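You operate a simulated robot arm through the tools that you are given. There is no shell and no other tool. Be economical: measure what you need, move in short steps, check, and stop when the job is done.

The job below is to be done with a simulated robot arm. You get a single attempt, and the scene is never put back.

Task
Press the blue housing's bush home and put it in the green tray.
Fine: use the teal press and slide its table out again.

The check looks at the end state, three seconds after you hand in, the way a careful person would. Anything else that was tipped, shoved, dropped, spilled or broken makes it a failure.

Robot
A 5-joint arm with a two-finger parallel gripper, fixed in place. Base frame: the origin is at the foot of the arm, x ahead of it, y to its left, z up; the work surface is at about z = 0.004. Lengths are in m, angles in degrees, forces in N, time in s.
With the tool pointing down near the work surface it reaches from about 0.26 to 0.68 m from the base axis. Its first joint turns from -66.0 to 66.0 degrees. The tool tilts only in the upright plane through the base axis and itself; it spins freely about its own axis. Payload 2.9 kg.
The tool frame sits at the grasp point between the pads (the TCP): z along the fingers, y along the line on which they close. The tips reach 0.03 m beyond it. The gripper opens to 0.11 m. The fingers are 0.02 m wide and 0.01 m thick; the gripper's body (0.048 by 0.112 m) begins 0.055 m behind the TCP.
Orientation is told as [roll, pitch, yaw] about the base's x, y, z axes, in that order, counted from this pose: with the fingers straight down and closing along the base's y, the tool's x points along the base's -x, its y along +y and its z along -z.

Tools
- The arm moves only by the tool arm_command. Its arguments are lists of equal length, an entry for each row: "travel": the shift along the tool's x, y, z in m, a list of three; "dr": the turn, a rotation vector about the tool's x, y, z in degrees, a list of three. In form: {"travel": [[x, y, z], ...], "dr": [[ax, ay, az], ...]}. A call has 1 to 8 rows; each row shifts and turns the commanded pose from where the row before left it, along the tool's axes as they then stand. "grip" is the gripper command, from -1 (fully open) to 1 (shut), values between in proportion, set as the call begins (left out, the last holds). A row lasts 0.2 s, in which the tool goes at most 0.05 m and 8.6 degrees; a call with a longer step from one row to the next is refused whole, and so is a gripper value outside its range. Where a pose cannot be reached the arm comes as near as it can. A force on the tool above 60 N (or 10 N above the force at the start of the call, whichever is more), or a blocked arm, ends the call early, and 0.2 s more pass. Each finger travels about 0.108 m/s and halts on what it meets, pressing with about 26 N; the grip force reading is that of the motor and also rises with nothing between the fingers. The clock runs only during rows and for 0.2 s after the last one: add rows that do not move to give the fingers time. The reply holds the time, the measured pose of the TCP, the force on the tool along the base axes, the opening and the grip force, in the units named above and with some noise, with the torque about the TCP (base axes, N m) and any sound that the robot's microphone picked up.
- Cameras (640 x 400 px; columns grow to the right, rows downward): "scene" is fixed at [0.0453, -0.4605, 0.6071]; the picture's right is [0.67, -0.74, 0.00], its down [-0.39, -0.35, -0.85] and it looks along [0.63, 0.57, -0.53] (base axes); focal length 315 px, centre (320, 200). "wrist" rides on the gripper at [0.072, 0.017, -0.103] in the tool frame; the picture's right is [-0.23, 0.97, 0.00], its down [-0.76, -0.18, -0.62] and it looks along [-0.61, -0.14, 0.78] (tool axes); focal length 222 px, centre (320, 200). There is no depth. A picture from a camera that has moved, and an enlarged one, comes with that camera's place and axes in the base frame and with its lens.
- get_image(camera): a new picture of that camera. It takes no simulated time.
- close_up(camera, box): a new picture of the part [left, top, right, bottom] of that camera's present view, enlarged. It takes no simulated time.
- job_done(): hands the job in; it is judged then, once.

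Go step by step. Nothing tells you positions but the pictures and the camera data: compare them with the known pose of the tool, close in by small moves and look again before you grip or let go. The budget is 120 turns and 84 pictures, counting those below and the enlarged ones. Unless the task says otherwise, let go and move clear before handing in, and close with one line.

The tools are called after "Call:" as a command line: name --argument value ..., lists and objects as JSON in quotes. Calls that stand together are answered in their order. arm_command: Moves the arm, as the interface text tells. Its arguments: {"type":"object","properties":{"travel":{"type":"array"},"dr":{"type":"array"},"grip":{"type":"number"}},"required":["travel","dr"]} The other tools are called the same way: get_image (camera) takes a picture; close_up (camera, box) takes an enlarged picture of a part of a camera's view; job_done () hands the job in.

At the start:

```text
clock: 0.0
tcp_pos: [0.3721, -0.0954, 0.4413]
tool_rot: [0.0, 0.0, -0.1]
ft_force: [-0.7, 0.0, 0.5]
moment: [0.0, 0.0, -0.01]
finger_gap: 0.1099
gripper_force: 0.1
```

scene: 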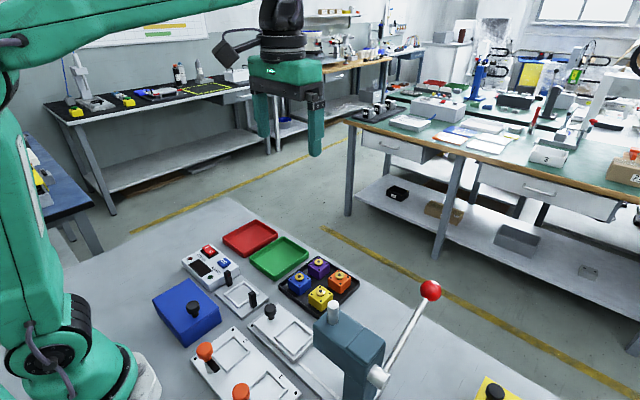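
wrist: 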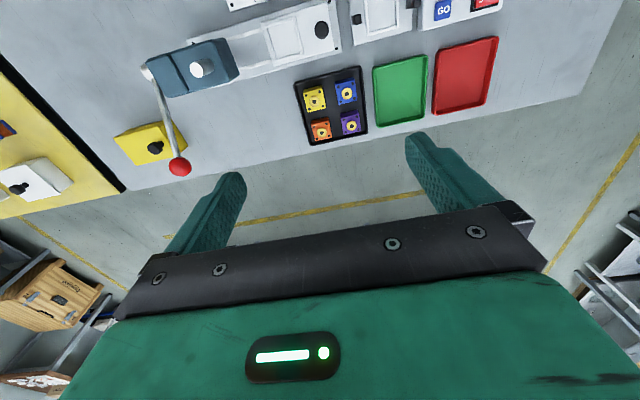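

I see a tray of four housings, green and red trays, a teal lever press with a sliding table, and other devices. I'll look closer first.

Call:
close_up --camera "scene" --box '[140, 200, 460, 400]'

Call:
close_up --camera "wrist" --box '[100, 0, 520, 200]'

Call:
close_up --camera "scene" --box '[220, 230, 380, 330]'

```text
2.00 times, centred on (300, 300) of scene
camera zoom: at [0.0453, -0.4605, 0.6071], right [0.67, -0.74, 0.0], down [-0.39, -0.35, -0.85], along [0.63, 0.57, -0.53], focal length 630 px, centre (360, 0)
```

zoom: 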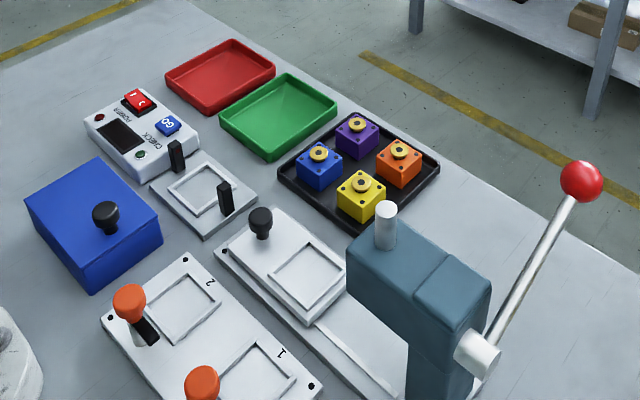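

```text
1.52 times, centred on (310, 100) of wrist
camera zoom: at [0.2992, -0.0799, 0.544], right [0.23, 0.97, 0.0], down [0.76, -0.18, 0.62], along [0.61, -0.14, -0.78], focal length 338 px, centre (335, 352)
```

zoom: 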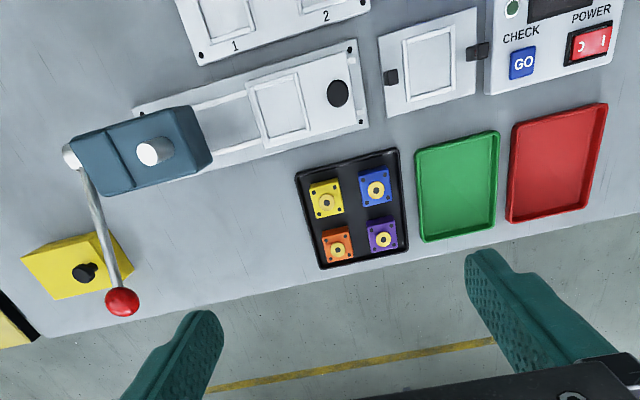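

```text
4.00 times, centred on (300, 280) of scene
camera zoom: at [0.0453, -0.4605, 0.6071], right [0.67, -0.74, 0.0], down [-0.39, -0.35, -0.85], along [0.63, 0.57, -0.53], focal length 1261 px, centre (400, -120)
```

zoom: 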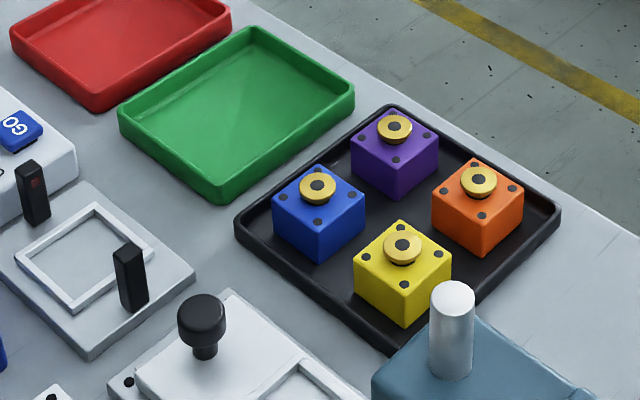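

Housings are aligned with the base axes; blue at about (0.426, -0.05). The press table is at about (0.31, -0.15), slides toward -y under the ram, and the lever ball is near (0.43, -0.35, 0.21). I'll hover over blue.

Call:
arm_command --travel '[[-0.011, 0.009, 0.04], [-0.011, 0.009, 0.04], [-0.011, 0.009, 0.04], [-0.011, 0.009, 0.04], [-0.01, 0.01, 0.04], [0, 0, 0.04], [0, 0, 0]]' --dr '[[0, 0, 0], [0, 0, 0], [0, 0, 0], [0, 0, 0], [0, 0, 0], [0, 0, 0], [0, 0, 0]]' --grip 0.0

Call:
get_image --camera "wrist"

Call:
get_image --camera "scene"

```text
clock: 1.6
tcp_pos: [0.4247, -0.0502, 0.2]
tool_rot: [-0.1, 0.0, -0.1]
ft_force: [-0.7, 0.8, 0.2]
moment: [-0.01, 0.01, -0.01]
finger_gap: 0.0553
gripper_force: 0.0
```

```text
78 pictures are left
camera wrist: at [0.3521, -0.0339, 0.3042], right [0.23, 0.97, 0.0], down [0.76, -0.18, 0.62], along [0.61, -0.14, -0.78], focal length 222 px, centre (320, 200)
```

wrist: 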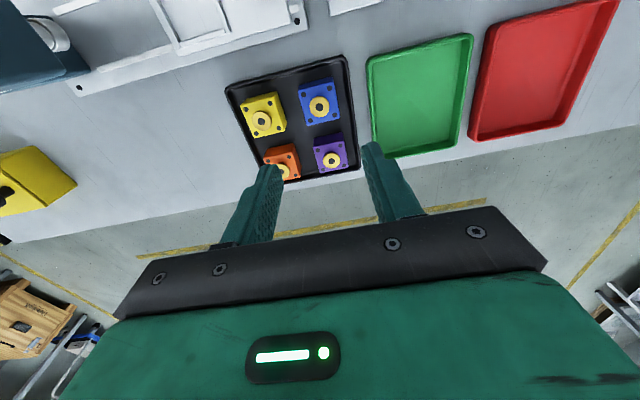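

```text
77 pictures are left
```

scene: 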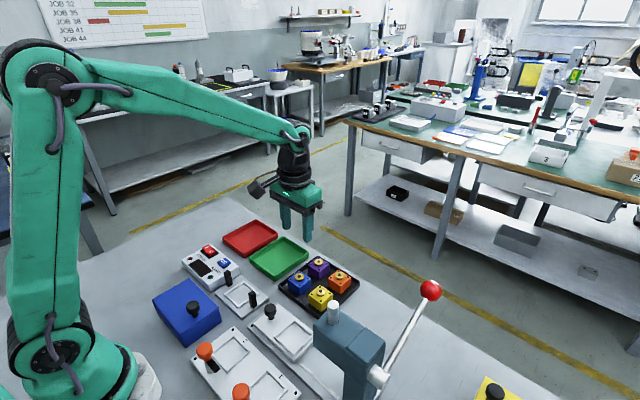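

Call:
close_up --camera "wrist" --box '[210, 40, 370, 190]'

Call:
close_up --camera "wrist" --box '[80, 0, 320, 150]'

```text
2.67 times, centred on (290, 115) of wrist
camera zoom: at [0.3521, -0.0339, 0.3042], right [0.23, 0.97, 0.0], down [0.76, -0.18, 0.62], along [0.61, -0.14, -0.78], focal length 592 px, centre (400, 427)
```

zoom: 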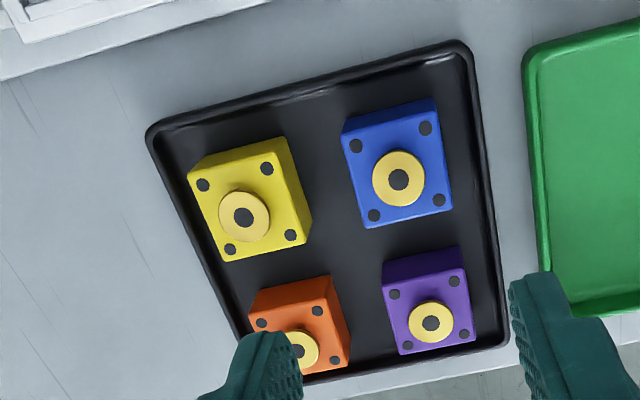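

```text
2.67 times, centred on (200, 75) of wrist
camera zoom: at [0.3521, -0.0339, 0.3042], right [0.23, 0.97, 0.0], down [0.76, -0.18, 0.62], along [0.61, -0.14, -0.78], focal length 592 px, centre (640, 533)
```

zoom: 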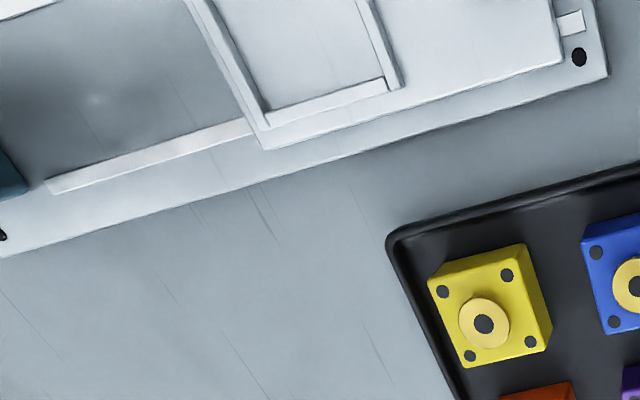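

Blue centre ≈ (0.424, -0.0505), 40 mm square. Descending partway and checking.

Call:
arm_command --travel '[[0, 0, 0.04], [0, 0, 0.04], [0, 0, 0.035], [0, 0, 0]]' --dr '[[0, 0, 0], [0, 0, 0], [0, 0, 0], [0, 0, 0]]'

Call:
close_up --camera "scene" --box '[240, 210, 380, 320]'

Call:
get_image --camera "wrist"

```text
clock: 2.6
tcp_pos: [0.4258, -0.0499, 0.0849]
tool_rot: [0.0, 0.1, -0.1]
ft_force: [-0.5, 0.5, 0.5]
moment: [0.0, 0.01, 0.0]
finger_gap: 0.0549
gripper_force: 0.0
```

```text
3.64 times, centred on (310, 265) of scene
camera zoom: at [0.0453, -0.4605, 0.6071], right [0.67, -0.74, 0.0], down [-0.39, -0.35, -0.85], along [0.63, 0.57, -0.53], focal length 1146 px, centre (356, -36)
```

zoom: 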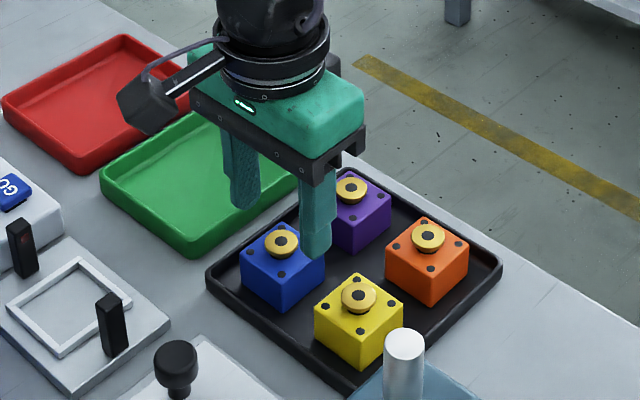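

```text
73 pictures are left
camera wrist: at [0.3524, -0.0343, 0.1884], right [0.23, 0.97, 0.0], down [0.76, -0.18, 0.62], along [0.61, -0.14, -0.78], focal length 222 px, centre (320, 200)
```

wrist: 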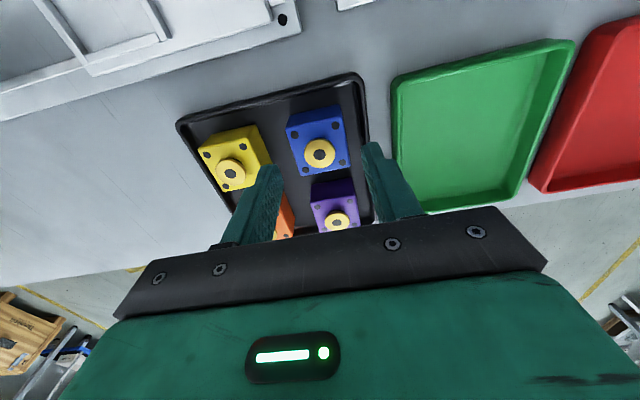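

Alignment agrees. Descend to grip height and close.

Call:
arm_command --travel '[[0.001, -0.0005, 0.018], [0, 0, 0.018], [0, 0, 0]]' --dr '[[0, 0, 0], [0, 0, 0], [0, 0, 0]]'

Call:
close_up --camera "wrist" --box '[170, 70, 450, 245]'

Call:
close_up --camera "scene" --box '[260, 230, 360, 310]'

```text
clock: 3.4
tcp_pos: [0.4243, -0.05, 0.05]
tool_rot: [0.0, 0.0, 0.0]
ft_force: [0.7, -0.2, -0.3]
moment: [-0.01, -0.03, -0.04]
finger_gap: 0.0547
gripper_force: 0.0
```

```text
2.29 times, centred on (310, 158) of wrist
camera zoom: at [0.3513, -0.0347, 0.1524], right [0.23, 0.97, 0.0], down [0.76, -0.18, 0.62], along [0.61, -0.14, -0.78], focal length 508 px, centre (343, 297)
```

zoom: 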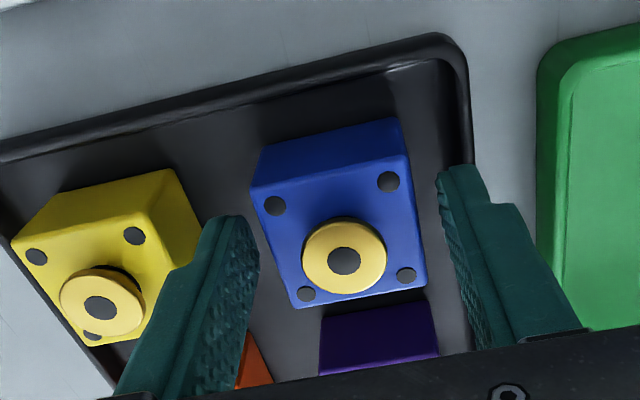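

```text
5.00 times, centred on (310, 270) of scene
camera zoom: at [0.0453, -0.4605, 0.6071], right [0.67, -0.74, 0.0], down [-0.39, -0.35, -0.85], along [0.63, 0.57, -0.53], focal length 1576 px, centre (370, -150)
```

zoom: 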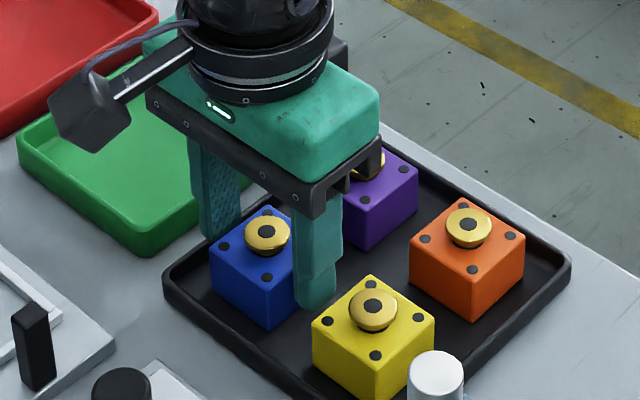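

Fingers straddle the housing, as predicted. Closing.

Call:
arm_command --travel '[[0, 0, 0.002], [0, 0, 0], [0, 0, 0], [0, 0, 0]]' --dr '[[0, 0, 0], [0, 0, 0], [0, 0, 0], [0, 0, 0]]' --grip 1.0

Call:
arm_command --travel '[[0, 0, -0.01], [0, 0, -0.03], [0, 0, -0.04], [0, 0, -0.04], [0, 0, 0]]' --dr '[[0, 0, 0], [0, 0, 0], [0, 0, 0], [0, 0, 0], [0, 0, 0]]'

Call:
get_image --camera "wrist"

Call:
close_up --camera "scene" --box '[220, 200, 380, 300]'

```text
clock: 4.4
tcp_pos: [0.4249, -0.0502, 0.0479]
tool_rot: [0.0, -0.1, 0.0]
ft_force: [-5.1, 3.3, 22.5]
moment: [0.09, 0.16, 0.02]
finger_gap: 0.0413
gripper_force: 26.0
```

```text
clock: 5.6
tcp_pos: [0.4241, -0.0477, 0.1672]
tool_rot: [0.0, 0.0, 0.0]
ft_force: [1.2, -0.8, -2.1]
moment: [0.0, -0.03, 0.03]
finger_gap: 0.0412
gripper_force: 26.3
```

```text
70 pictures are left
camera wrist: at [0.3515, -0.0341, 0.2707], right [0.23, 0.97, 0.0], down [0.76, -0.18, 0.62], along [0.61, -0.14, -0.78], focal length 222 px, centre (320, 200)
```

wrist: 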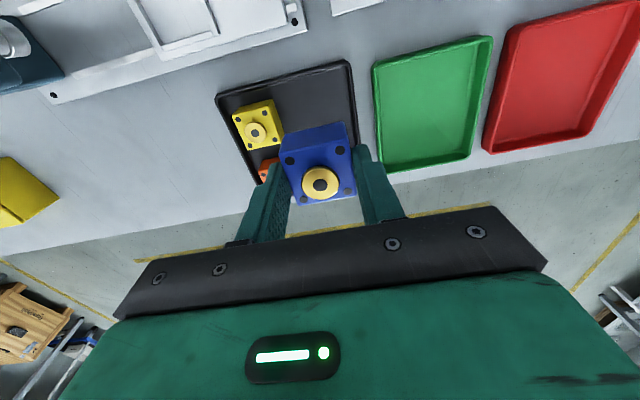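

```text
4.00 times, centred on (300, 250) of scene
camera zoom: at [0.0453, -0.4605, 0.6071], right [0.67, -0.74, 0.0], down [-0.39, -0.35, -0.85], along [0.63, 0.57, -0.53], focal length 1261 px, centre (400, 0)
```

zoom: 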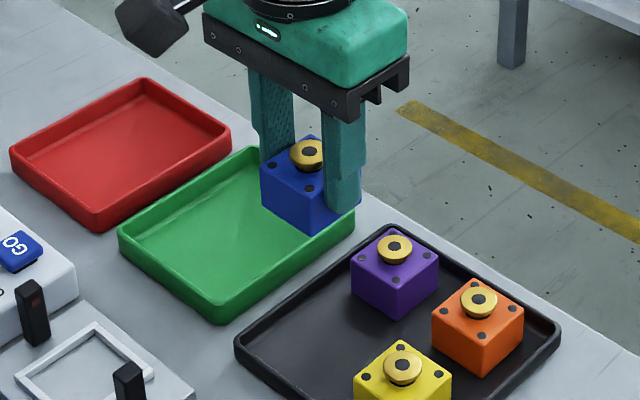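

Housing is held. I'll rotate the tool −90° in yaw so the gripper body stays slim toward the press head, then go above the table nest.

Call:
arm_command --travel '[[0, 0, -0.01], [0, 0, -0.01], [0, 0, -0.01], [0, 0, -0.01], [0, 0, -0.01], [0, 0, -0.01], [0, 0, -0.01], [0, 0, -0.01]]' --dr '[[0, 0, 8.5], [0, 0, 8.5], [0, 0, 8.5], [0, 0, 8.5], [0, 0, 8.5], [0, 0, 8.5], [0, 0, 8.5], [0, 0, 8.5]]'

Call:
arm_command --travel '[[0, 0, 0], [0, 0, 0], [0, 0, 0], [0, 0, 0]]' --dr '[[0, 0, 8], [0, 0, 8], [0, 0, 6], [0, 0, 0]]'

```text
clock: 7.4
tcp_pos: [0.4241, -0.0492, 0.2475]
tool_rot: [0.0, 0.0, -68.2]
ft_force: [-0.2, -0.1, -1.7]
moment: [0.0, 0.02, -0.02]
finger_gap: 0.0411
gripper_force: 25.8
```

```text
clock: 8.4
tcp_pos: [0.4255, -0.0496, 0.2471]
tool_rot: [-0.1, 0.0, -90.2]
ft_force: [-0.6, -0.1, -0.7]
moment: [0.01, -0.01, -0.03]
finger_gap: 0.0414
gripper_force: 26.5
```

Now over toward the nest, staying short of it to see it.

Call:
arm_command --travel '[[-0.015, -0.03, 0], [-0.015, -0.03, 0], [-0.015, -0.03, 0], [-0.015, -0.025, 0], [0, 0, 0]]' --dr '[[0, 0, 0], [0, 0, 0], [0, 0, 0], [0, 0, 0], [0, 0, 0]]'

Call:
get_image --camera "wrist"

Call:
close_up --camera "scene" --box '[180, 230, 420, 400]'

```text
clock: 9.6
tcp_pos: [0.3099, -0.1112, 0.2471]
tool_rot: [0.1, 0.0, -89.9]
ft_force: [-0.5, -0.9, -2.0]
moment: [0.0, -0.04, 0.0]
finger_gap: 0.0415
gripper_force: 26.6
```

```text
68 pictures are left
camera wrist: at [0.3263, -0.0396, 0.351], right [0.97, -0.23, 0.0], down [-0.18, -0.76, 0.62], along [-0.14, -0.61, -0.78], focal length 222 px, centre (320, 200)
```

wrist: 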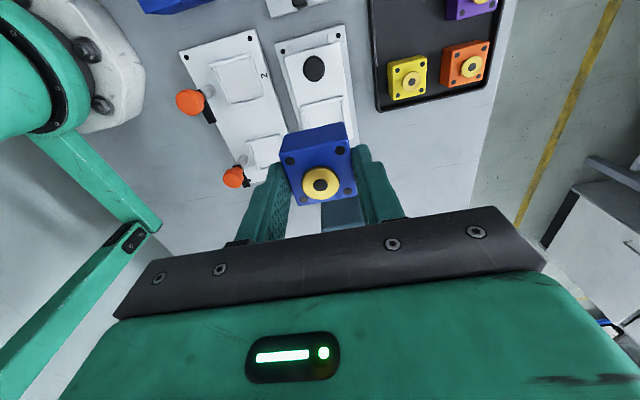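

```text
2.35 times, centred on (300, 315) of scene
camera zoom: at [0.0453, -0.4605, 0.6071], right [0.67, -0.74, 0.0], down [-0.39, -0.35, -0.85], along [0.63, 0.57, -0.53], focal length 742 px, centre (367, -71)
```

zoom: 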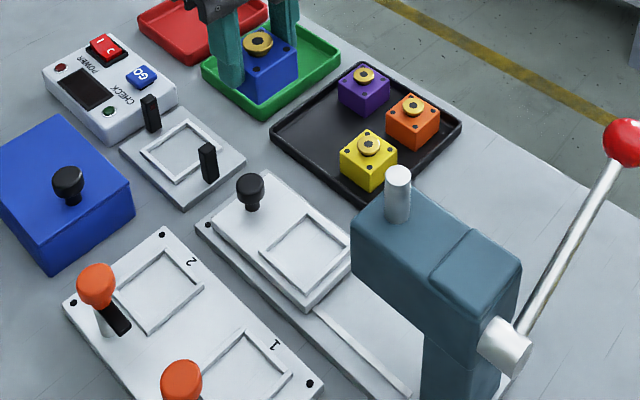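

The held housing hides the nest; backing off in +y for an unobstructed view.

Call:
arm_command --travel '[[0.035, 0, 0], [0.035, 0, 0], [0, 0, 0]]' --dr '[[0, 0, 0], [0, 0, 0], [0, 0, 0]]'

Call:
close_up --camera "wrist" --box '[230, 0, 410, 160]'

Call:
close_up --camera "scene" --box '[240, 280, 360, 370]'

Call:
get_image --camera "wrist"

```text
clock: 10.4
tcp_pos: [0.3109, -0.0396, 0.2483]
tool_rot: [0.0, 0.0, -90.1]
ft_force: [0.1, -0.1, -0.2]
moment: [0.02, -0.01, 0.01]
finger_gap: 0.0414
gripper_force: 25.8
```

```text
2.50 times, centred on (320, 80) of wrist
camera zoom: at [0.3269, 0.0307, 0.3508], right [0.97, -0.23, 0.0], down [-0.18, -0.76, 0.62], along [-0.14, -0.61, -0.78], focal length 555 px, centre (320, 500)
```

zoom: 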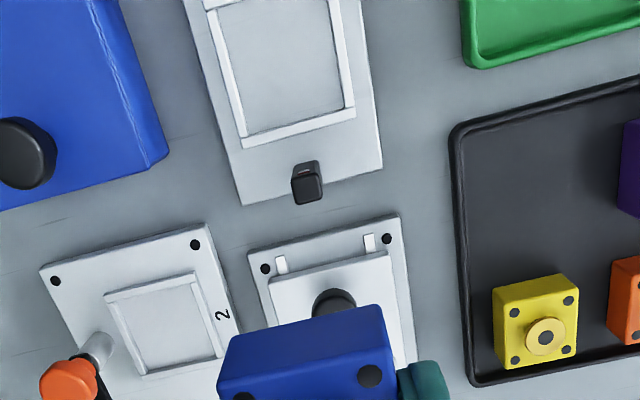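

```text
4.44 times, centred on (300, 325) of scene
camera zoom: at [0.0453, -0.4605, 0.6071], right [0.67, -0.74, 0.0], down [-0.39, -0.35, -0.85], along [0.63, 0.57, -0.53], focal length 1401 px, centre (409, -356)
```

zoom: 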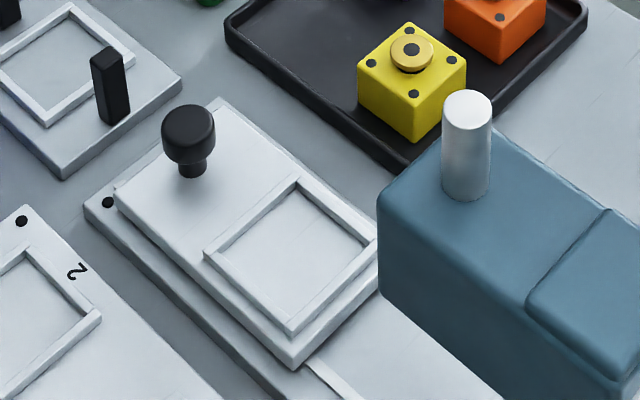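

```text
64 pictures are left
camera wrist: at [0.3269, 0.0307, 0.3508], right [0.97, -0.23, 0.0], down [-0.18, -0.76, 0.62], along [-0.14, -0.61, -0.78], focal length 222 px, centre (320, 200)
```

wrist: 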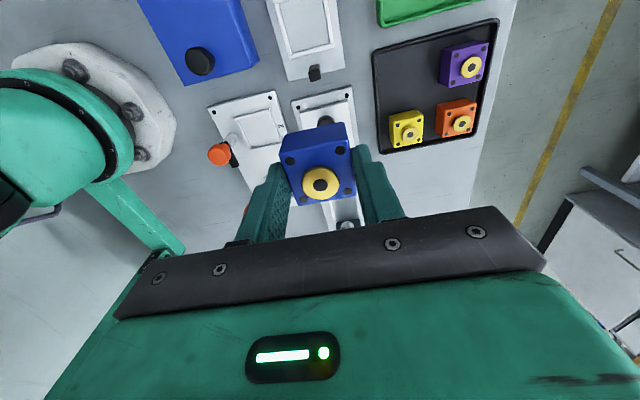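

Nest centre comes out about (0.310, -0.148), frame top z≈0.02. Moving above it, then lowering to a hover.

Call:
arm_command --travel '[[-0.036, 0, 0], [-0.036, 0, 0], [-0.036, 0, 0], [0, -0.001, 0.04], [0, 0, 0.04], [0, 0, 0.04], [0, 0, 0.03], [0, 0, 0]]' --dr '[[0, 0, 0], [0, 0, 0], [0, 0, 0], [0, 0, 0], [0, 0, 0], [0, 0, 0], [0, 0, 0], [0, 0, 0]]'

Call:
close_up --camera "scene" --box '[240, 260, 360, 370]'

Call:
get_image --camera "wrist"

```text
clock: 12.2
tcp_pos: [0.3096, -0.148, 0.0973]
tool_rot: [-0.1, 0.0, -89.9]
ft_force: [-0.9, 0.8, -0.7]
moment: [0.01, 0.01, 0.03]
finger_gap: 0.0413
gripper_force: 26.6
```

```text
3.64 times, centred on (300, 315) of scene
camera zoom: at [0.0453, -0.4605, 0.6071], right [0.67, -0.74, 0.0], down [-0.39, -0.35, -0.85], along [0.63, 0.57, -0.53], focal length 1146 px, centre (393, -218)
```

zoom: 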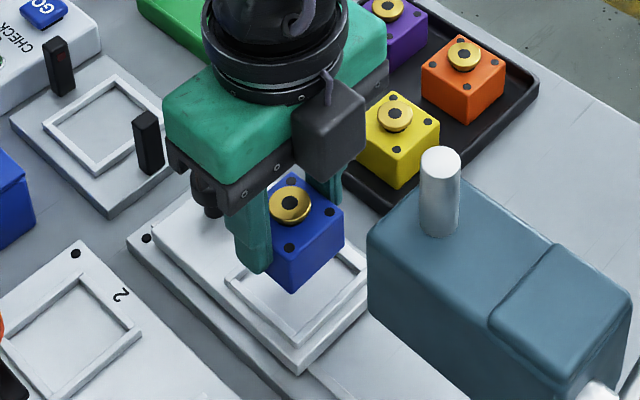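

```text
62 pictures are left
camera wrist: at [0.3248, -0.0771, 0.2002], right [0.97, -0.23, 0.0], down [-0.18, -0.76, 0.62], along [-0.14, -0.61, -0.78], focal length 222 px, centre (320, 200)
```

wrist: 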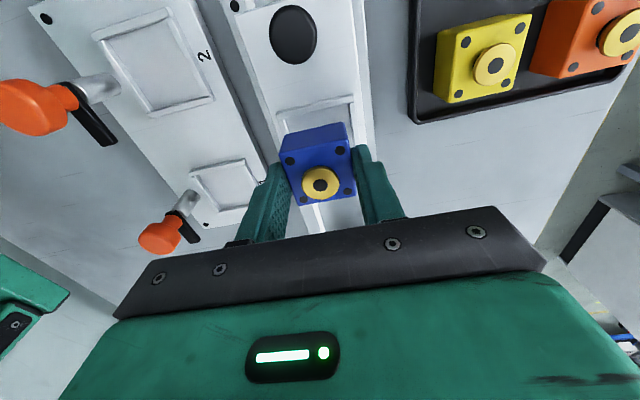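

Alignment looks close, and the press head front is clear (y≈-0.226). Lowering to just above the frame.

Call:
arm_command --travel '[[0.0007, -0.0007, 0.015], [0, 0, 0.01], [0, 0, 0]]' --dr '[[0, 0, 0], [0, 0, 0], [0, 0, 0]]'

Call:
close_up --camera "scene" --box '[265, 285, 345, 345]'

Call:
close_up --camera "wrist" --box '[230, 40, 400, 220]'

```text
clock: 13.0
tcp_pos: [0.308, -0.1479, 0.0728]
tool_rot: [0.0, 0.0, -90.0]
ft_force: [0.5, 0.6, -1.4]
moment: [0.01, 0.01, -0.02]
finger_gap: 0.0414
gripper_force: 25.6
```

```text
6.67 times, centred on (305, 315) of scene
camera zoom: at [0.0453, -0.4605, 0.6071], right [0.67, -0.74, 0.0], down [-0.39, -0.35, -0.85], along [0.63, 0.57, -0.53], focal length 2102 px, centre (420, -567)
```

zoom: 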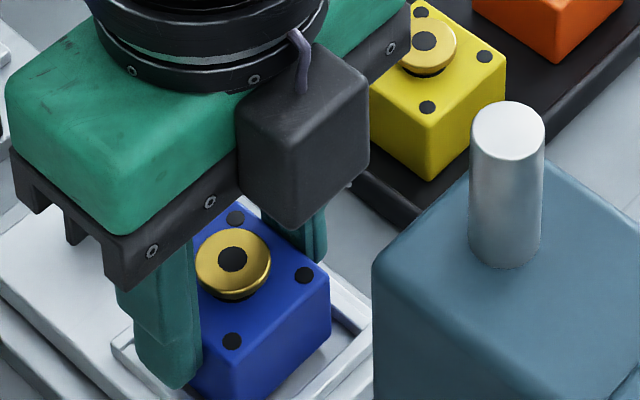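

```text
2.22 times, centred on (315, 130) of wrist
camera zoom: at [0.3244, -0.0767, 0.1756], right [0.97, -0.23, 0.0], down [-0.18, -0.76, 0.62], along [-0.14, -0.61, -0.78], focal length 494 px, centre (331, 356)
```

zoom: 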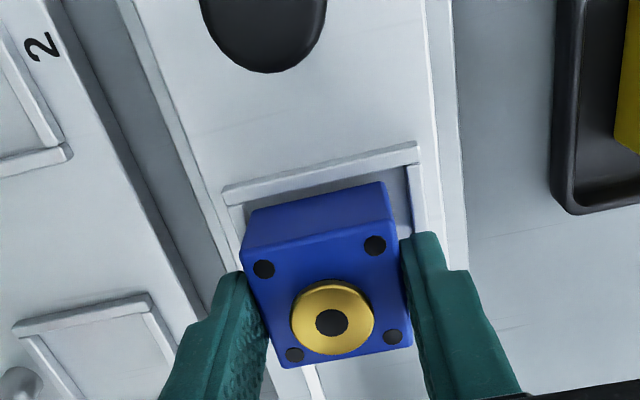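

Offsets are within a couple of mm. I'll nudge y slightly and ease down, watching force.

Call:
arm_command --travel '[[-0.001, 0.001, 0.003], [0, 0, 0.003], [0, 0, 0]]' --dr '[[0, 0, 0], [0, 0, 0], [0, 0, 0]]'

Call:
close_up --camera "scene" --box '[260, 300, 340, 360]'

Call:
close_up --camera "wrist" --box '[270, 60, 390, 180]'

```text
clock: 13.8
tcp_pos: [0.31, -0.1486, 0.0669]
tool_rot: [0.1, 0.0, -90.0]
ft_force: [-6.9, -1.1, 23.7]
moment: [-0.05, 0.23, -0.01]
finger_gap: 0.0414
gripper_force: 26.0
```

```text
6.67 times, centred on (300, 330) of scene
camera zoom: at [0.0452, -0.4605, 0.6071], right [0.67, -0.74, 0.0], down [-0.39, -0.35, -0.85], along [0.63, 0.57, -0.53], focal length 2102 px, centre (453, -667)
```

zoom: 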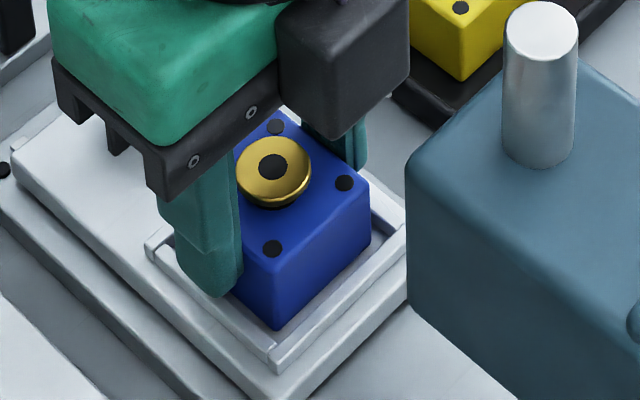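

```text
3.33 times, centred on (330, 120) of wrist
camera zoom: at [0.326, -0.0775, 0.1706], right [0.97, -0.23, 0.0], down [-0.18, -0.76, 0.62], along [-0.14, -0.61, -0.78], focal length 740 px, centre (287, 467)
```

zoom: 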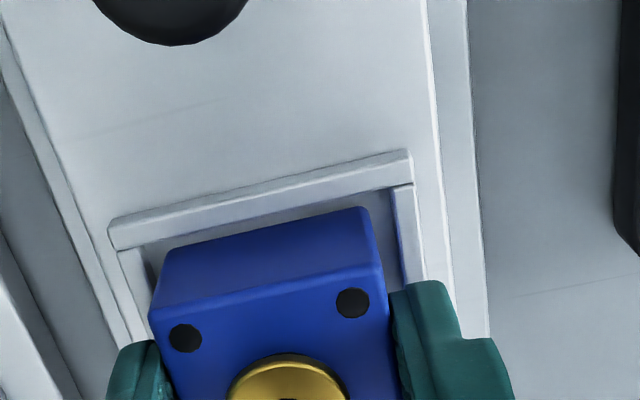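

Contact moments show flat seating on the pocket floor; the pocket has a few mm of slack. I'll lift slightly, shift 2 mm toward -y to centre it, lower and release.

Call:
arm_command --travel '[[0, 0, -0.002], [-0.002, 0, 0], [0, 0, 0.0015], [0, 0, 0]]' --dr '[[0, 0, 0], [0, 0, 0], [0, 0, 0], [0, 0, 0]]'

Call:
arm_command --travel '[[0, 0, 0], [0, 0, 0], [0, 0, 0]]' --dr '[[0, 0, 0], [0, 0, 0], [0, 0, 0]]' --grip 0.0

Call:
arm_command --travel '[[0, 0, -0.02], [0, 0, -0.04], [0, 0, -0.04], [0.04, 0, 0], [0.04, 0, 0], [0, 0, 0]]' --dr '[[0, 0, 0], [0, 0, 0], [0, 0, 0], [0, 0, 0], [0, 0, 0], [0, 0, 0]]'

Call:
close_up --camera "scene" --box '[240, 280, 360, 370]'

```text
clock: 14.8
tcp_pos: [0.3092, -0.1507, 0.068]
tool_rot: [0.0, 0.0, -90.0]
ft_force: [-3.0, 1.7, 9.1]
moment: [0.0, -0.01, -0.03]
finger_gap: 0.0412
gripper_force: 26.0
```

```text
clock: 15.6
tcp_pos: [0.3094, -0.1511, 0.067]
tool_rot: [0.0, 0.0, -90.0]
ft_force: [0.0, -0.2, 0.8]
moment: [-0.03, 0.0, -0.02]
finger_gap: 0.0551
gripper_force: 0.0
```

```text
clock: 17.0
tcp_pos: [0.3086, -0.0703, 0.1681]
tool_rot: [0.0, 0.1, -90.0]
ft_force: [0.4, -0.8, 0.4]
moment: [0.0, 0.0, 0.0]
finger_gap: 0.0549
gripper_force: 0.0
```

```text
4.44 times, centred on (300, 325) of scene
camera zoom: at [0.0453, -0.4605, 0.6071], right [0.67, -0.74, 0.0], down [-0.39, -0.35, -0.85], along [0.63, 0.57, -0.53], focal length 1401 px, centre (409, -356)
```

zoom: 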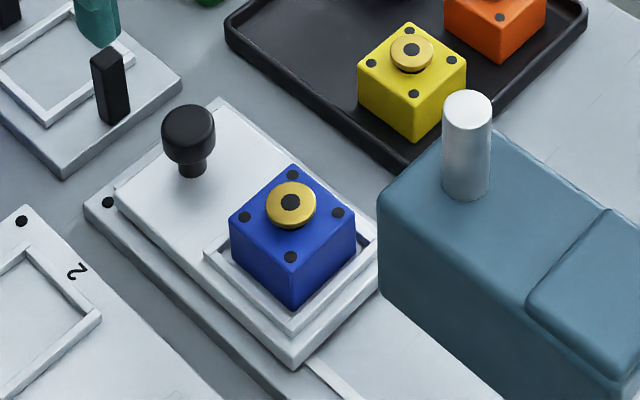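

Housing is seated upright in the nest. Now I'll check the knob under the open fingers before gripping it.

Call:
arm_command --travel '[[0, 0, 0.04], [0, 0, 0.02], [0, 0, 0]]' --dr '[[0, 0, 0], [0, 0, 0], [0, 0, 0]]'

Call:
get_image --camera "wrist"

Call:
close_up --camera "scene" --box '[220, 240, 360, 340]'

```text
clock: 17.8
tcp_pos: [0.31, -0.0705, 0.1082]
tool_rot: [0.0, 0.0, -90.0]
ft_force: [0.0, 0.0, 0.1]
moment: [0.01, 0.04, 0.0]
finger_gap: 0.0551
gripper_force: 0.1
```

```text
56 pictures are left
camera wrist: at [0.3256, 0.0001, 0.2109], right [0.97, -0.23, 0.0], down [-0.18, -0.76, 0.62], along [-0.14, -0.61, -0.78], focal length 222 px, centre (320, 200)
```

wrist: 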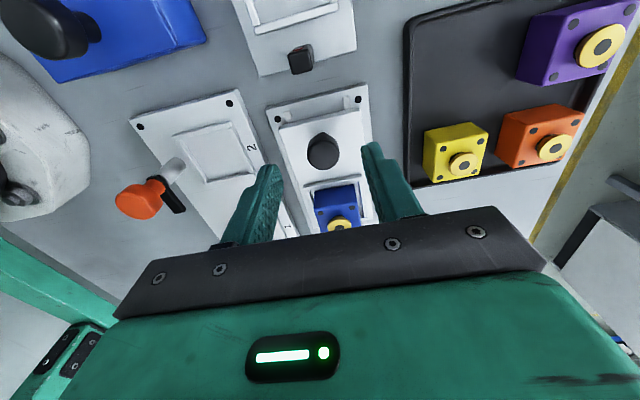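

```text
4.00 times, centred on (290, 290) of scene
camera zoom: at [0.0453, -0.4605, 0.6071], right [0.67, -0.74, 0.0], down [-0.39, -0.35, -0.85], along [0.63, 0.57, -0.53], focal length 1261 px, centre (440, -160)
```

zoom: 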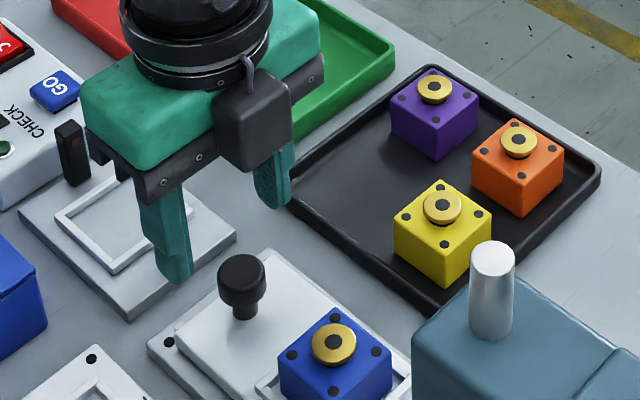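

Knob at (0.310, -0.075), top z≈0.055, centred between the fingers. Lower and grip.

Call:
arm_command --travel '[[0, 0, 0.02], [0, 0, 0.016], [0, 0, 0]]' --dr '[[0, 0, 0], [0, 0, 0], [0, 0, 0]]'

Call:
arm_command --travel '[[0, 0, 0], [0, 0, 0], [0, 0, 0]]' --dr '[[0, 0, 0], [0, 0, 0], [0, 0, 0]]' --grip 1.0

Call:
close_up --camera "scene" --box '[220, 240, 380, 360]'

```text
clock: 18.6
tcp_pos: [0.3094, -0.0699, 0.0711]
tool_rot: [-0.1, 0.1, -90.0]
ft_force: [-0.4, -0.9, -0.8]
moment: [0.02, 0.02, -0.03]
finger_gap: 0.0552
gripper_force: 0.0
```

```text
clock: 19.4
tcp_pos: [0.31, -0.0715, 0.0721]
tool_rot: [0.1, 0.0, -90.0]
ft_force: [11.3, 0.7, -12.3]
moment: [0.06, -0.19, 0.05]
finger_gap: 0.0249
gripper_force: 45.4
```

```text
3.33 times, centred on (300, 300) of scene
camera zoom: at [0.0454, -0.4606, 0.6071], right [0.67, -0.74, 0.0], down [-0.39, -0.35, -0.85], along [0.63, 0.57, -0.53], focal length 1051 px, centre (387, -133)
```

zoom: 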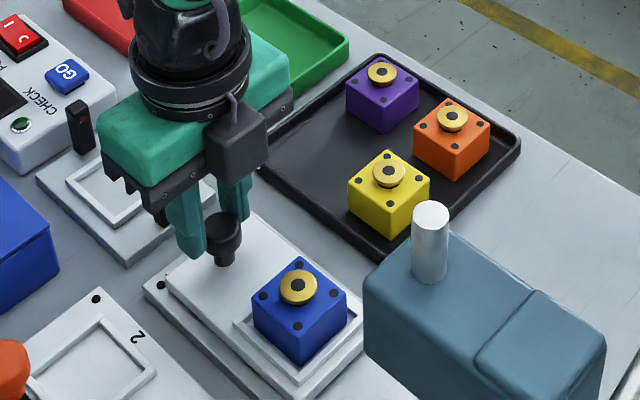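

Knob gripped. Slide the table in gently.

Call:
arm_command --travel '[[-0.005, 0, 0], [-0.01, 0, 0], [-0.01, 0, 0], [-0.01, 0, 0], [-0.01, 0, 0], [-0.01, 0, 0], [-0.01, 0, 0], [-0.005, 0, 0]]' --dr '[[0, 0, 0], [0, 0, 0], [0, 0, 0], [0, 0, 0], [0, 0, 0], [0, 0, 0], [0, 0, 0], [0, 0, 0]]'

Call:
get_image --camera "scene"

Call:
get_image --camera "wrist"

```text
clock: 21.2
tcp_pos: [0.3109, -0.1405, 0.0726]
tool_rot: [0.1, -0.1, -90.0]
ft_force: [11.9, 0.0, 6.4]
moment: [0.02, -0.25, 0.06]
finger_gap: 0.0253
gripper_force: 45.0
```

```text
53 pictures are left
```

scene: 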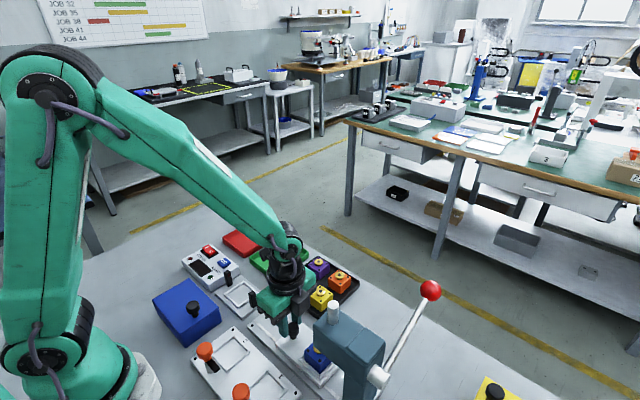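

```text
52 pictures are left
camera wrist: at [0.3263, -0.0695, 0.1749], right [0.97, -0.23, 0.0], down [-0.18, -0.76, 0.62], along [-0.14, -0.61, -0.78], focal length 222 px, centre (320, 200)
```

wrist: 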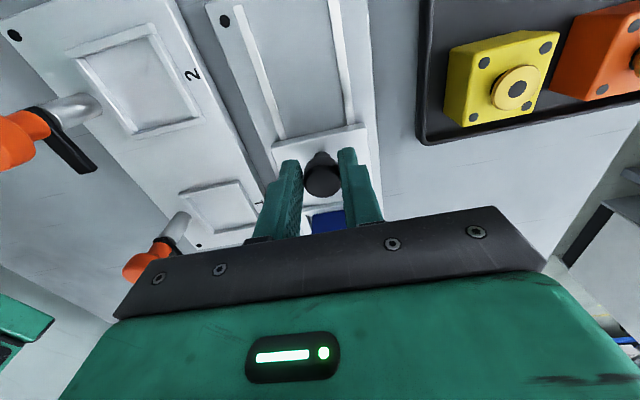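

Table slides smoothly. Continue in small steps until the stop.

Call:
arm_command --travel '[[-0.005, 0, 0], [-0.005, 0, 0], [-0.005, 0, 0], [-0.005, 0, 0], [0, 0, 0]]' --dr '[[0, 0, 0], [0, 0, 0], [0, 0, 0], [0, 0, 0], [0, 0, 0]]'

Call:
close_up --camera "scene" --box '[230, 240, 410, 400]'

```text
clock: 22.4
tcp_pos: [0.3116, -0.1598, 0.072]
tool_rot: [0.0, -0.1, -90.0]
ft_force: [19.2, -0.3, -1.6]
moment: [0.11, -0.34, 0.11]
finger_gap: 0.025
gripper_force: 45.5
```

```text
2.50 times, centred on (320, 320) of scene
camera zoom: at [0.0453, -0.4605, 0.6071], right [0.67, -0.74, 0.0], down [-0.39, -0.35, -0.85], along [0.63, 0.57, -0.53], focal length 788 px, centre (320, -100)
```

zoom: 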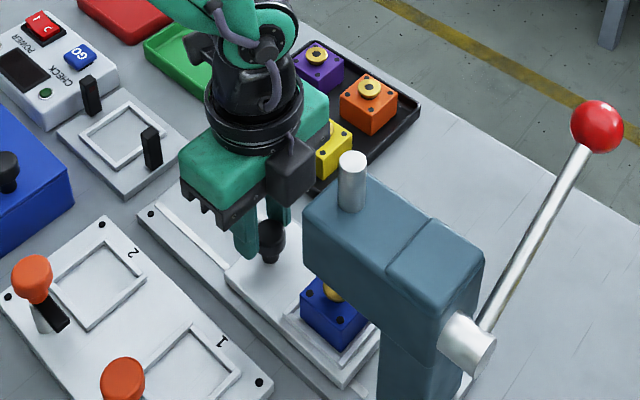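

Lateral load is growing slightly (rail is a touch angled); I'll bias x by +1.5 mm and keep sliding to the stop.

Call:
arm_command --travel '[[-0.003, 0.001, 0], [-0.004, 0.0005, 0], [-0.004, 0.0003, 0], [-0.004, 0, 0], [0, 0, 0]]' --dr '[[0, 0, 0], [0, 0, 0], [0, 0, 0], [0, 0, 0], [0, 0, 0]]'

Call:
close_up --camera "scene" --box '[250, 270, 400, 400]'

```text
clock: 23.6
tcp_pos: [0.3086, -0.1725, 0.0704]
tool_rot: [-0.2, 0.2, -89.9]
ft_force: [7.7, 38.7, 7.2]
moment: [0.85, -0.51, -0.02]
finger_gap: 0.0252
gripper_force: 45.8
```

```text
3.08 times, centred on (325, 335) of scene
camera zoom: at [0.0453, -0.4605, 0.6071], right [0.67, -0.74, 0.0], down [-0.39, -0.35, -0.85], along [0.63, 0.57, -0.53], focal length 970 px, centre (305, -215)
```

zoom: 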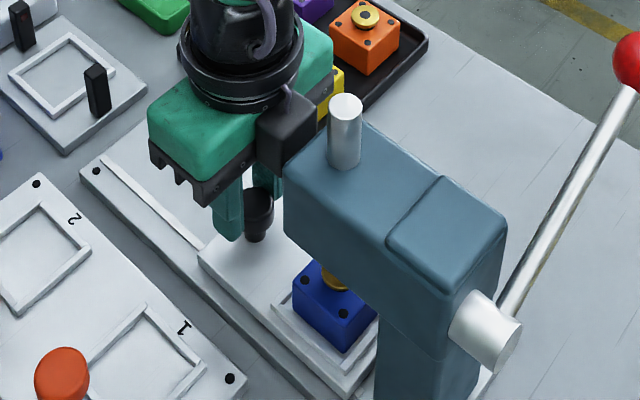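

The table is at its stop (force acts at fingertip height, after ~0.10 m travel). Release the knob and retreat.

Call:
arm_command --travel '[[0.002, 0, 0], [0, 0, 0], [0, 0, 0], [0, 0, 0]]' --dr '[[0, 0, 0], [0, 0, 0], [0, 0, 0], [0, 0, 0]]' --grip 0.2

Call:
arm_command --travel '[[0, 0, -0.03], [0, 0, -0.04], [0, 0, -0.04], [0.02, 0, -0.04], [0.03, 0, -0.04], [0.03, 0, -0.03], [0, 0, 0]]' --dr '[[0, 0, 0], [0, 0, 0], [0, 0, 0], [0, 0, 0], [0, 0, 0], [0, 0, 0], [0, 0, 0]]'

Call:
get_image --camera "scene"

Call:
close_up --camera "scene" --box '[250, 270, 450, 400]'

```text
clock: 24.6
tcp_pos: [0.3113, -0.173, 0.0699]
tool_rot: [-0.1, 0.0, -89.9]
ft_force: [0.6, -0.2, 0.0]
moment: [-0.02, 0.0, -0.01]
finger_gap: 0.0441
gripper_force: 0.1
```

```text
clock: 26.2
tcp_pos: [0.311, -0.0923, 0.2917]
tool_rot: [0.0, 0.0, -90.0]
ft_force: [0.1, 0.4, -0.3]
moment: [-0.01, 0.01, 0.03]
finger_gap: 0.0442
gripper_force: 0.1
```

```text
49 pictures are left
```

scene: 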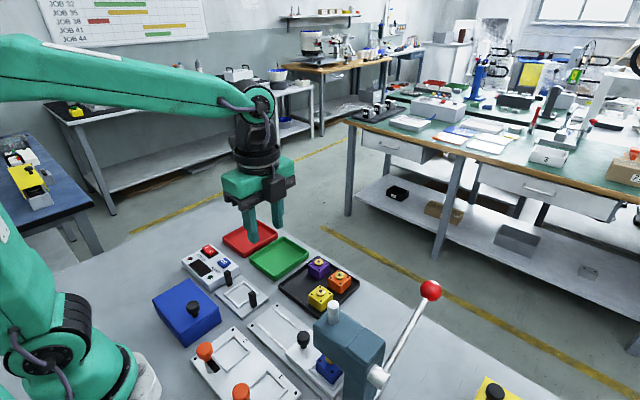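

```text
3.08 times, centred on (350, 335) of scene
camera zoom: at [0.0453, -0.4605, 0.6071], right [0.67, -0.74, 0.0], down [-0.39, -0.35, -0.85], along [0.63, 0.57, -0.53], focal length 970 px, centre (228, -215)
```

zoom: 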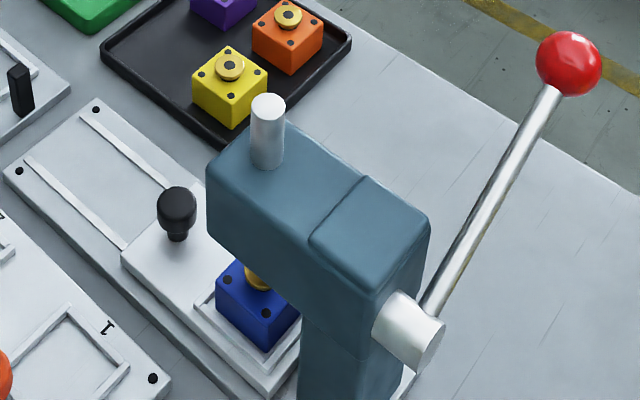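

Table is in, bush under the ram. Next: spin to yaw 180 with closed fingers and go above the lever ball (≈0.432, −0.352, 0.21).

Call:
arm_command --travel '[[0, 0.02, -0.005], [0, 0, -0.005], [0, 0, -0.005], [0, 0, -0.005], [0, 0, 0], [0, 0, 0], [0, 0, 0], [0, 0, 0]]' --dr '[[0, 0, 8.5], [0, 0, 8.5], [0, 0, 8.5], [0, 0, 8.5], [0, 0, 8.5], [0, 0, 8.5], [0, 0, 8.5], [0, 0, 8.5]]' --grip 1.0

Call:
arm_command --travel '[[0, 0, 0], [0, 0, 0], [0, 0, 0], [0, 0, 0]]' --dr '[[0, 0, 8], [0, 0, 8], [0, 0, 6], [0, 0, 0]]'

```text
clock: 28.0
tcp_pos: [0.3319, -0.0928, 0.3117]
tool_rot: [0.0, 0.0, -158.2]
ft_force: [0.0, 0.4, 0.2]
moment: [0.03, 0.0, 0.03]
finger_gap: 0.0
gripper_force: 26.3
```

```text
clock: 29.0
tcp_pos: [0.3326, -0.0937, 0.3116]
tool_rot: [0.0, 0.0, 179.9]
ft_force: [0.1, -0.2, 0.1]
moment: [0.0, 0.02, 0.04]
finger_gap: 0.0
gripper_force: 25.1
```

Call:
arm_command --travel '[[0.035, 0.03, 0], [0.035, 0.035, 0], [0.03, 0.038, 0], [0, 0.045, 0], [0, 0.045, 0], [0, 0.045, 0], [0, 0.02, 0], [0, 0, 0]]' --dr '[[0, 0, 0], [0, 0, 0], [0, 0, 0], [0, 0, 0], [0, 0, 0], [0, 0, 0], [0, 0, 0], [0, 0, 0]]'

Call:
get_image --camera "scene"

Call:
get_image --camera "wrist"

```text
clock: 30.8
tcp_pos: [0.4313, -0.3525, 0.3124]
tool_rot: [0.0, 0.0, 180.0]
ft_force: [-0.7, 0.6, 0.0]
moment: [-0.01, 0.02, -0.05]
finger_gap: 0.0
gripper_force: 26.0
```

```text
47 pictures are left
```

scene: 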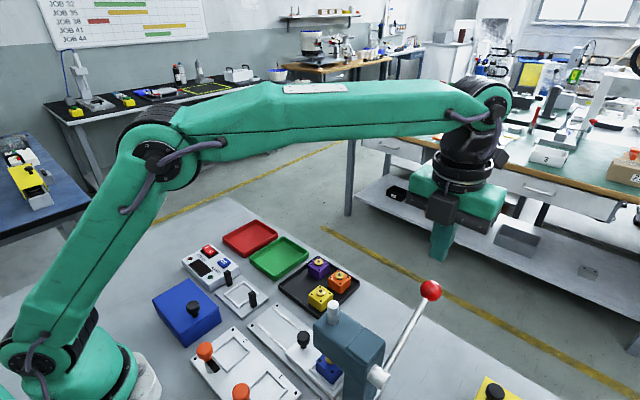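

```text
46 pictures are left
camera wrist: at [0.5036, -0.3695, 0.4156], right [-0.23, -0.97, 0.0], down [-0.76, 0.18, 0.62], along [-0.61, 0.14, -0.78], focal length 222 px, centre (320, 200)
```

wrist: 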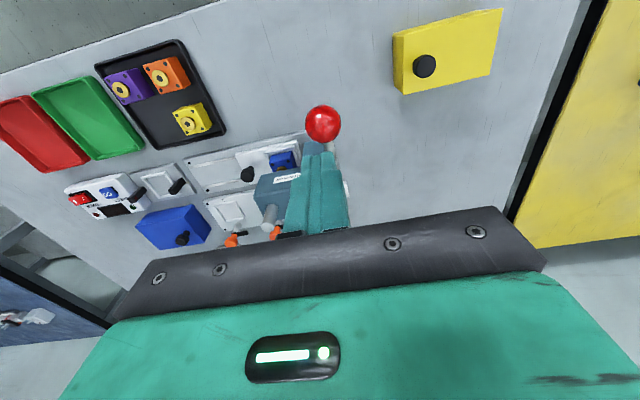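

Ball confirmed at (0.432, −0.356, 0.21). Descend onto it and start pressing along its arc.

Call:
arm_command --travel '[[0.003, 0.003, 0.02], [0, 0, 0.02], [0, 0, 0.01], [0, 0, 0]]' --dr '[[0, 0, 0], [0, 0, 0], [0, 0, 0], [0, 0, 0]]'

Call:
arm_command --travel '[[0.002, 0, 0.005], [0.002, 0, 0.006], [0.002, 0, 0.007], [0.001, 0, 0.008], [0, 0, 0]]' --dr '[[0, 0, 0], [0, 0, 0], [0, 0, 0], [0, 0, 0], [0, 0, 0]]'

Call:
close_up --camera "scene" --box '[300, 200, 500, 400]'

```text
clock: 31.8
tcp_pos: [0.4352, -0.3548, 0.2613]
tool_rot: [0.0, -0.1, 180.0]
ft_force: [-0.1, -0.4, 0.9]
moment: [0.0, -0.02, 0.0]
finger_gap: 0.0
gripper_force: 25.8
```

```text
clock: 33.0
tcp_pos: [0.4412, -0.3548, 0.2356]
tool_rot: [0.1, 0.0, 180.0]
ft_force: [0.9, 1.0, 3.4]
moment: [0.0, -0.05, 0.0]
finger_gap: 0.0002
gripper_force: 26.1
```

```text
2.00 times, centred on (400, 300) of scene
camera zoom: at [0.0453, -0.4605, 0.6071], right [0.67, -0.74, 0.0], down [-0.39, -0.35, -0.85], along [0.63, 0.57, -0.53], focal length 630 px, centre (160, 0)
```

zoom: 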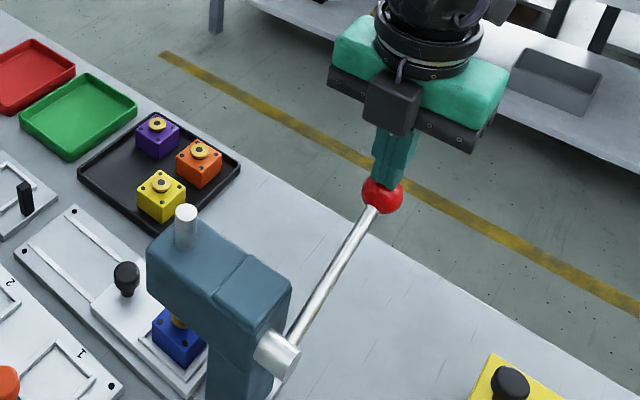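

The lever follows with a small force. Continuing down the arc.

Call:
arm_command --travel '[[0.002, 0, 0.01], [0.001, 0, 0.01], [0.001, 0, 0.01], [0.0, 0, 0.01], [0, 0, 0]]' --dr '[[0, 0, 0], [0, 0, 0], [0, 0, 0], [0, 0, 0], [0, 0, 0]]'

Call:
arm_command --travel '[[-0.001, 0, 0.008], [-0.001, 0, 0.008], [-0.001, 0, 0.008], [0, 0, 0]]' --dr '[[0, 0, 0], [0, 0, 0], [0, 0, 0], [0, 0, 0]]'

Call:
close_up --camera "scene" --box '[300, 200, 500, 400]'

```text
clock: 34.2
tcp_pos: [0.4446, -0.3553, 0.1947]
tool_rot: [0.0, 0.0, 180.0]
ft_force: [1.4, 0.7, 3.2]
moment: [0.04, -0.07, 0.01]
finger_gap: 0.0001
gripper_force: 25.8
```

```text
clock: 35.2
tcp_pos: [0.4425, -0.3544, 0.1727]
tool_rot: [0.0, 0.1, 180.0]
ft_force: [6.1, -0.5, 12.1]
moment: [-0.05, -0.28, 0.02]
finger_gap: 0.0
gripper_force: 25.8
```

```text
2.00 times, centred on (400, 300) of scene
camera zoom: at [0.0452, -0.4605, 0.6071], right [0.67, -0.74, 0.0], down [-0.39, -0.35, -0.85], along [0.63, 0.57, -0.53], focal length 630 px, centre (160, 0)
```

zoom: 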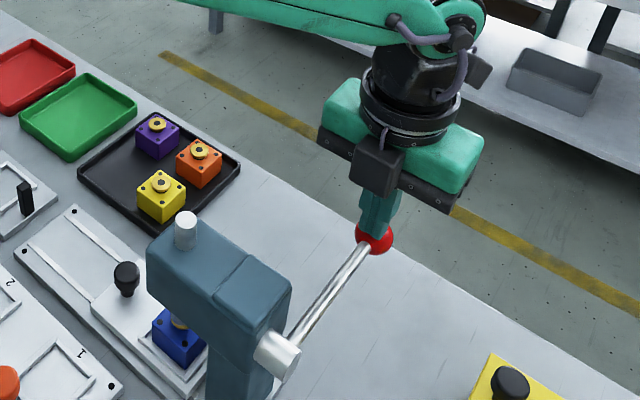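

Resistance rising (bush engaging). Continue in smaller steps.

Call:
arm_command --travel '[[0.002, 0, 0.004], [0, 0, 0.005], [0, 0, 0.005], [0, 0, 0]]' --dr '[[0, 0, 0], [0, 0, 0], [0, 0, 0], [0, 0, 0]]'

Call:
arm_command --travel '[[-0.001, 0, 0.005], [-0.001, 0, 0.005], [-0.001, 0, 0.005], [0, 0, 0]]' --dr '[[0, 0, 0], [0, 0, 0], [0, 0, 0], [0, 0, 0]]'

Call:
close_up --camera "scene" --box '[300, 250, 460, 400]'

```text
clock: 36.2
tcp_pos: [0.4445, -0.3544, 0.1577]
tool_rot: [-0.1, 0.0, 180.0]
ft_force: [-6.8, -0.3, 12.6]
moment: [0.04, 0.09, 0.0]
finger_gap: 0.0003
gripper_force: 25.8
```

```text
clock: 37.2
tcp_pos: [0.4408, -0.3552, 0.1425]
tool_rot: [0.1, 0.2, -180.0]
ft_force: [5.8, 0.9, 11.9]
moment: [0.01, -0.28, -0.01]
finger_gap: 0.0002
gripper_force: 25.6
```

```text
2.67 times, centred on (380, 325) of scene
camera zoom: at [0.0453, -0.4605, 0.6071], right [0.67, -0.74, 0.0], down [-0.39, -0.35, -0.85], along [0.63, 0.57, -0.53], focal length 841 px, centre (160, -133)
```

zoom: 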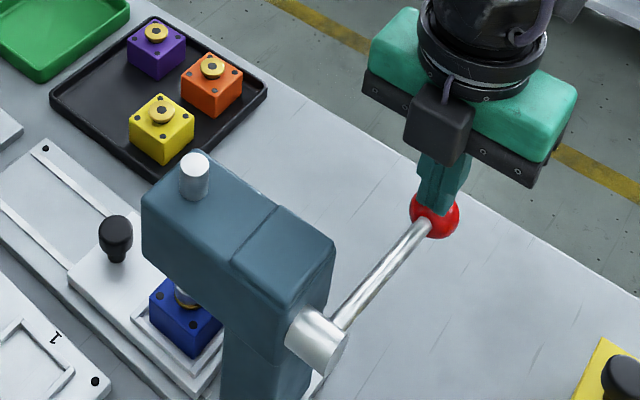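

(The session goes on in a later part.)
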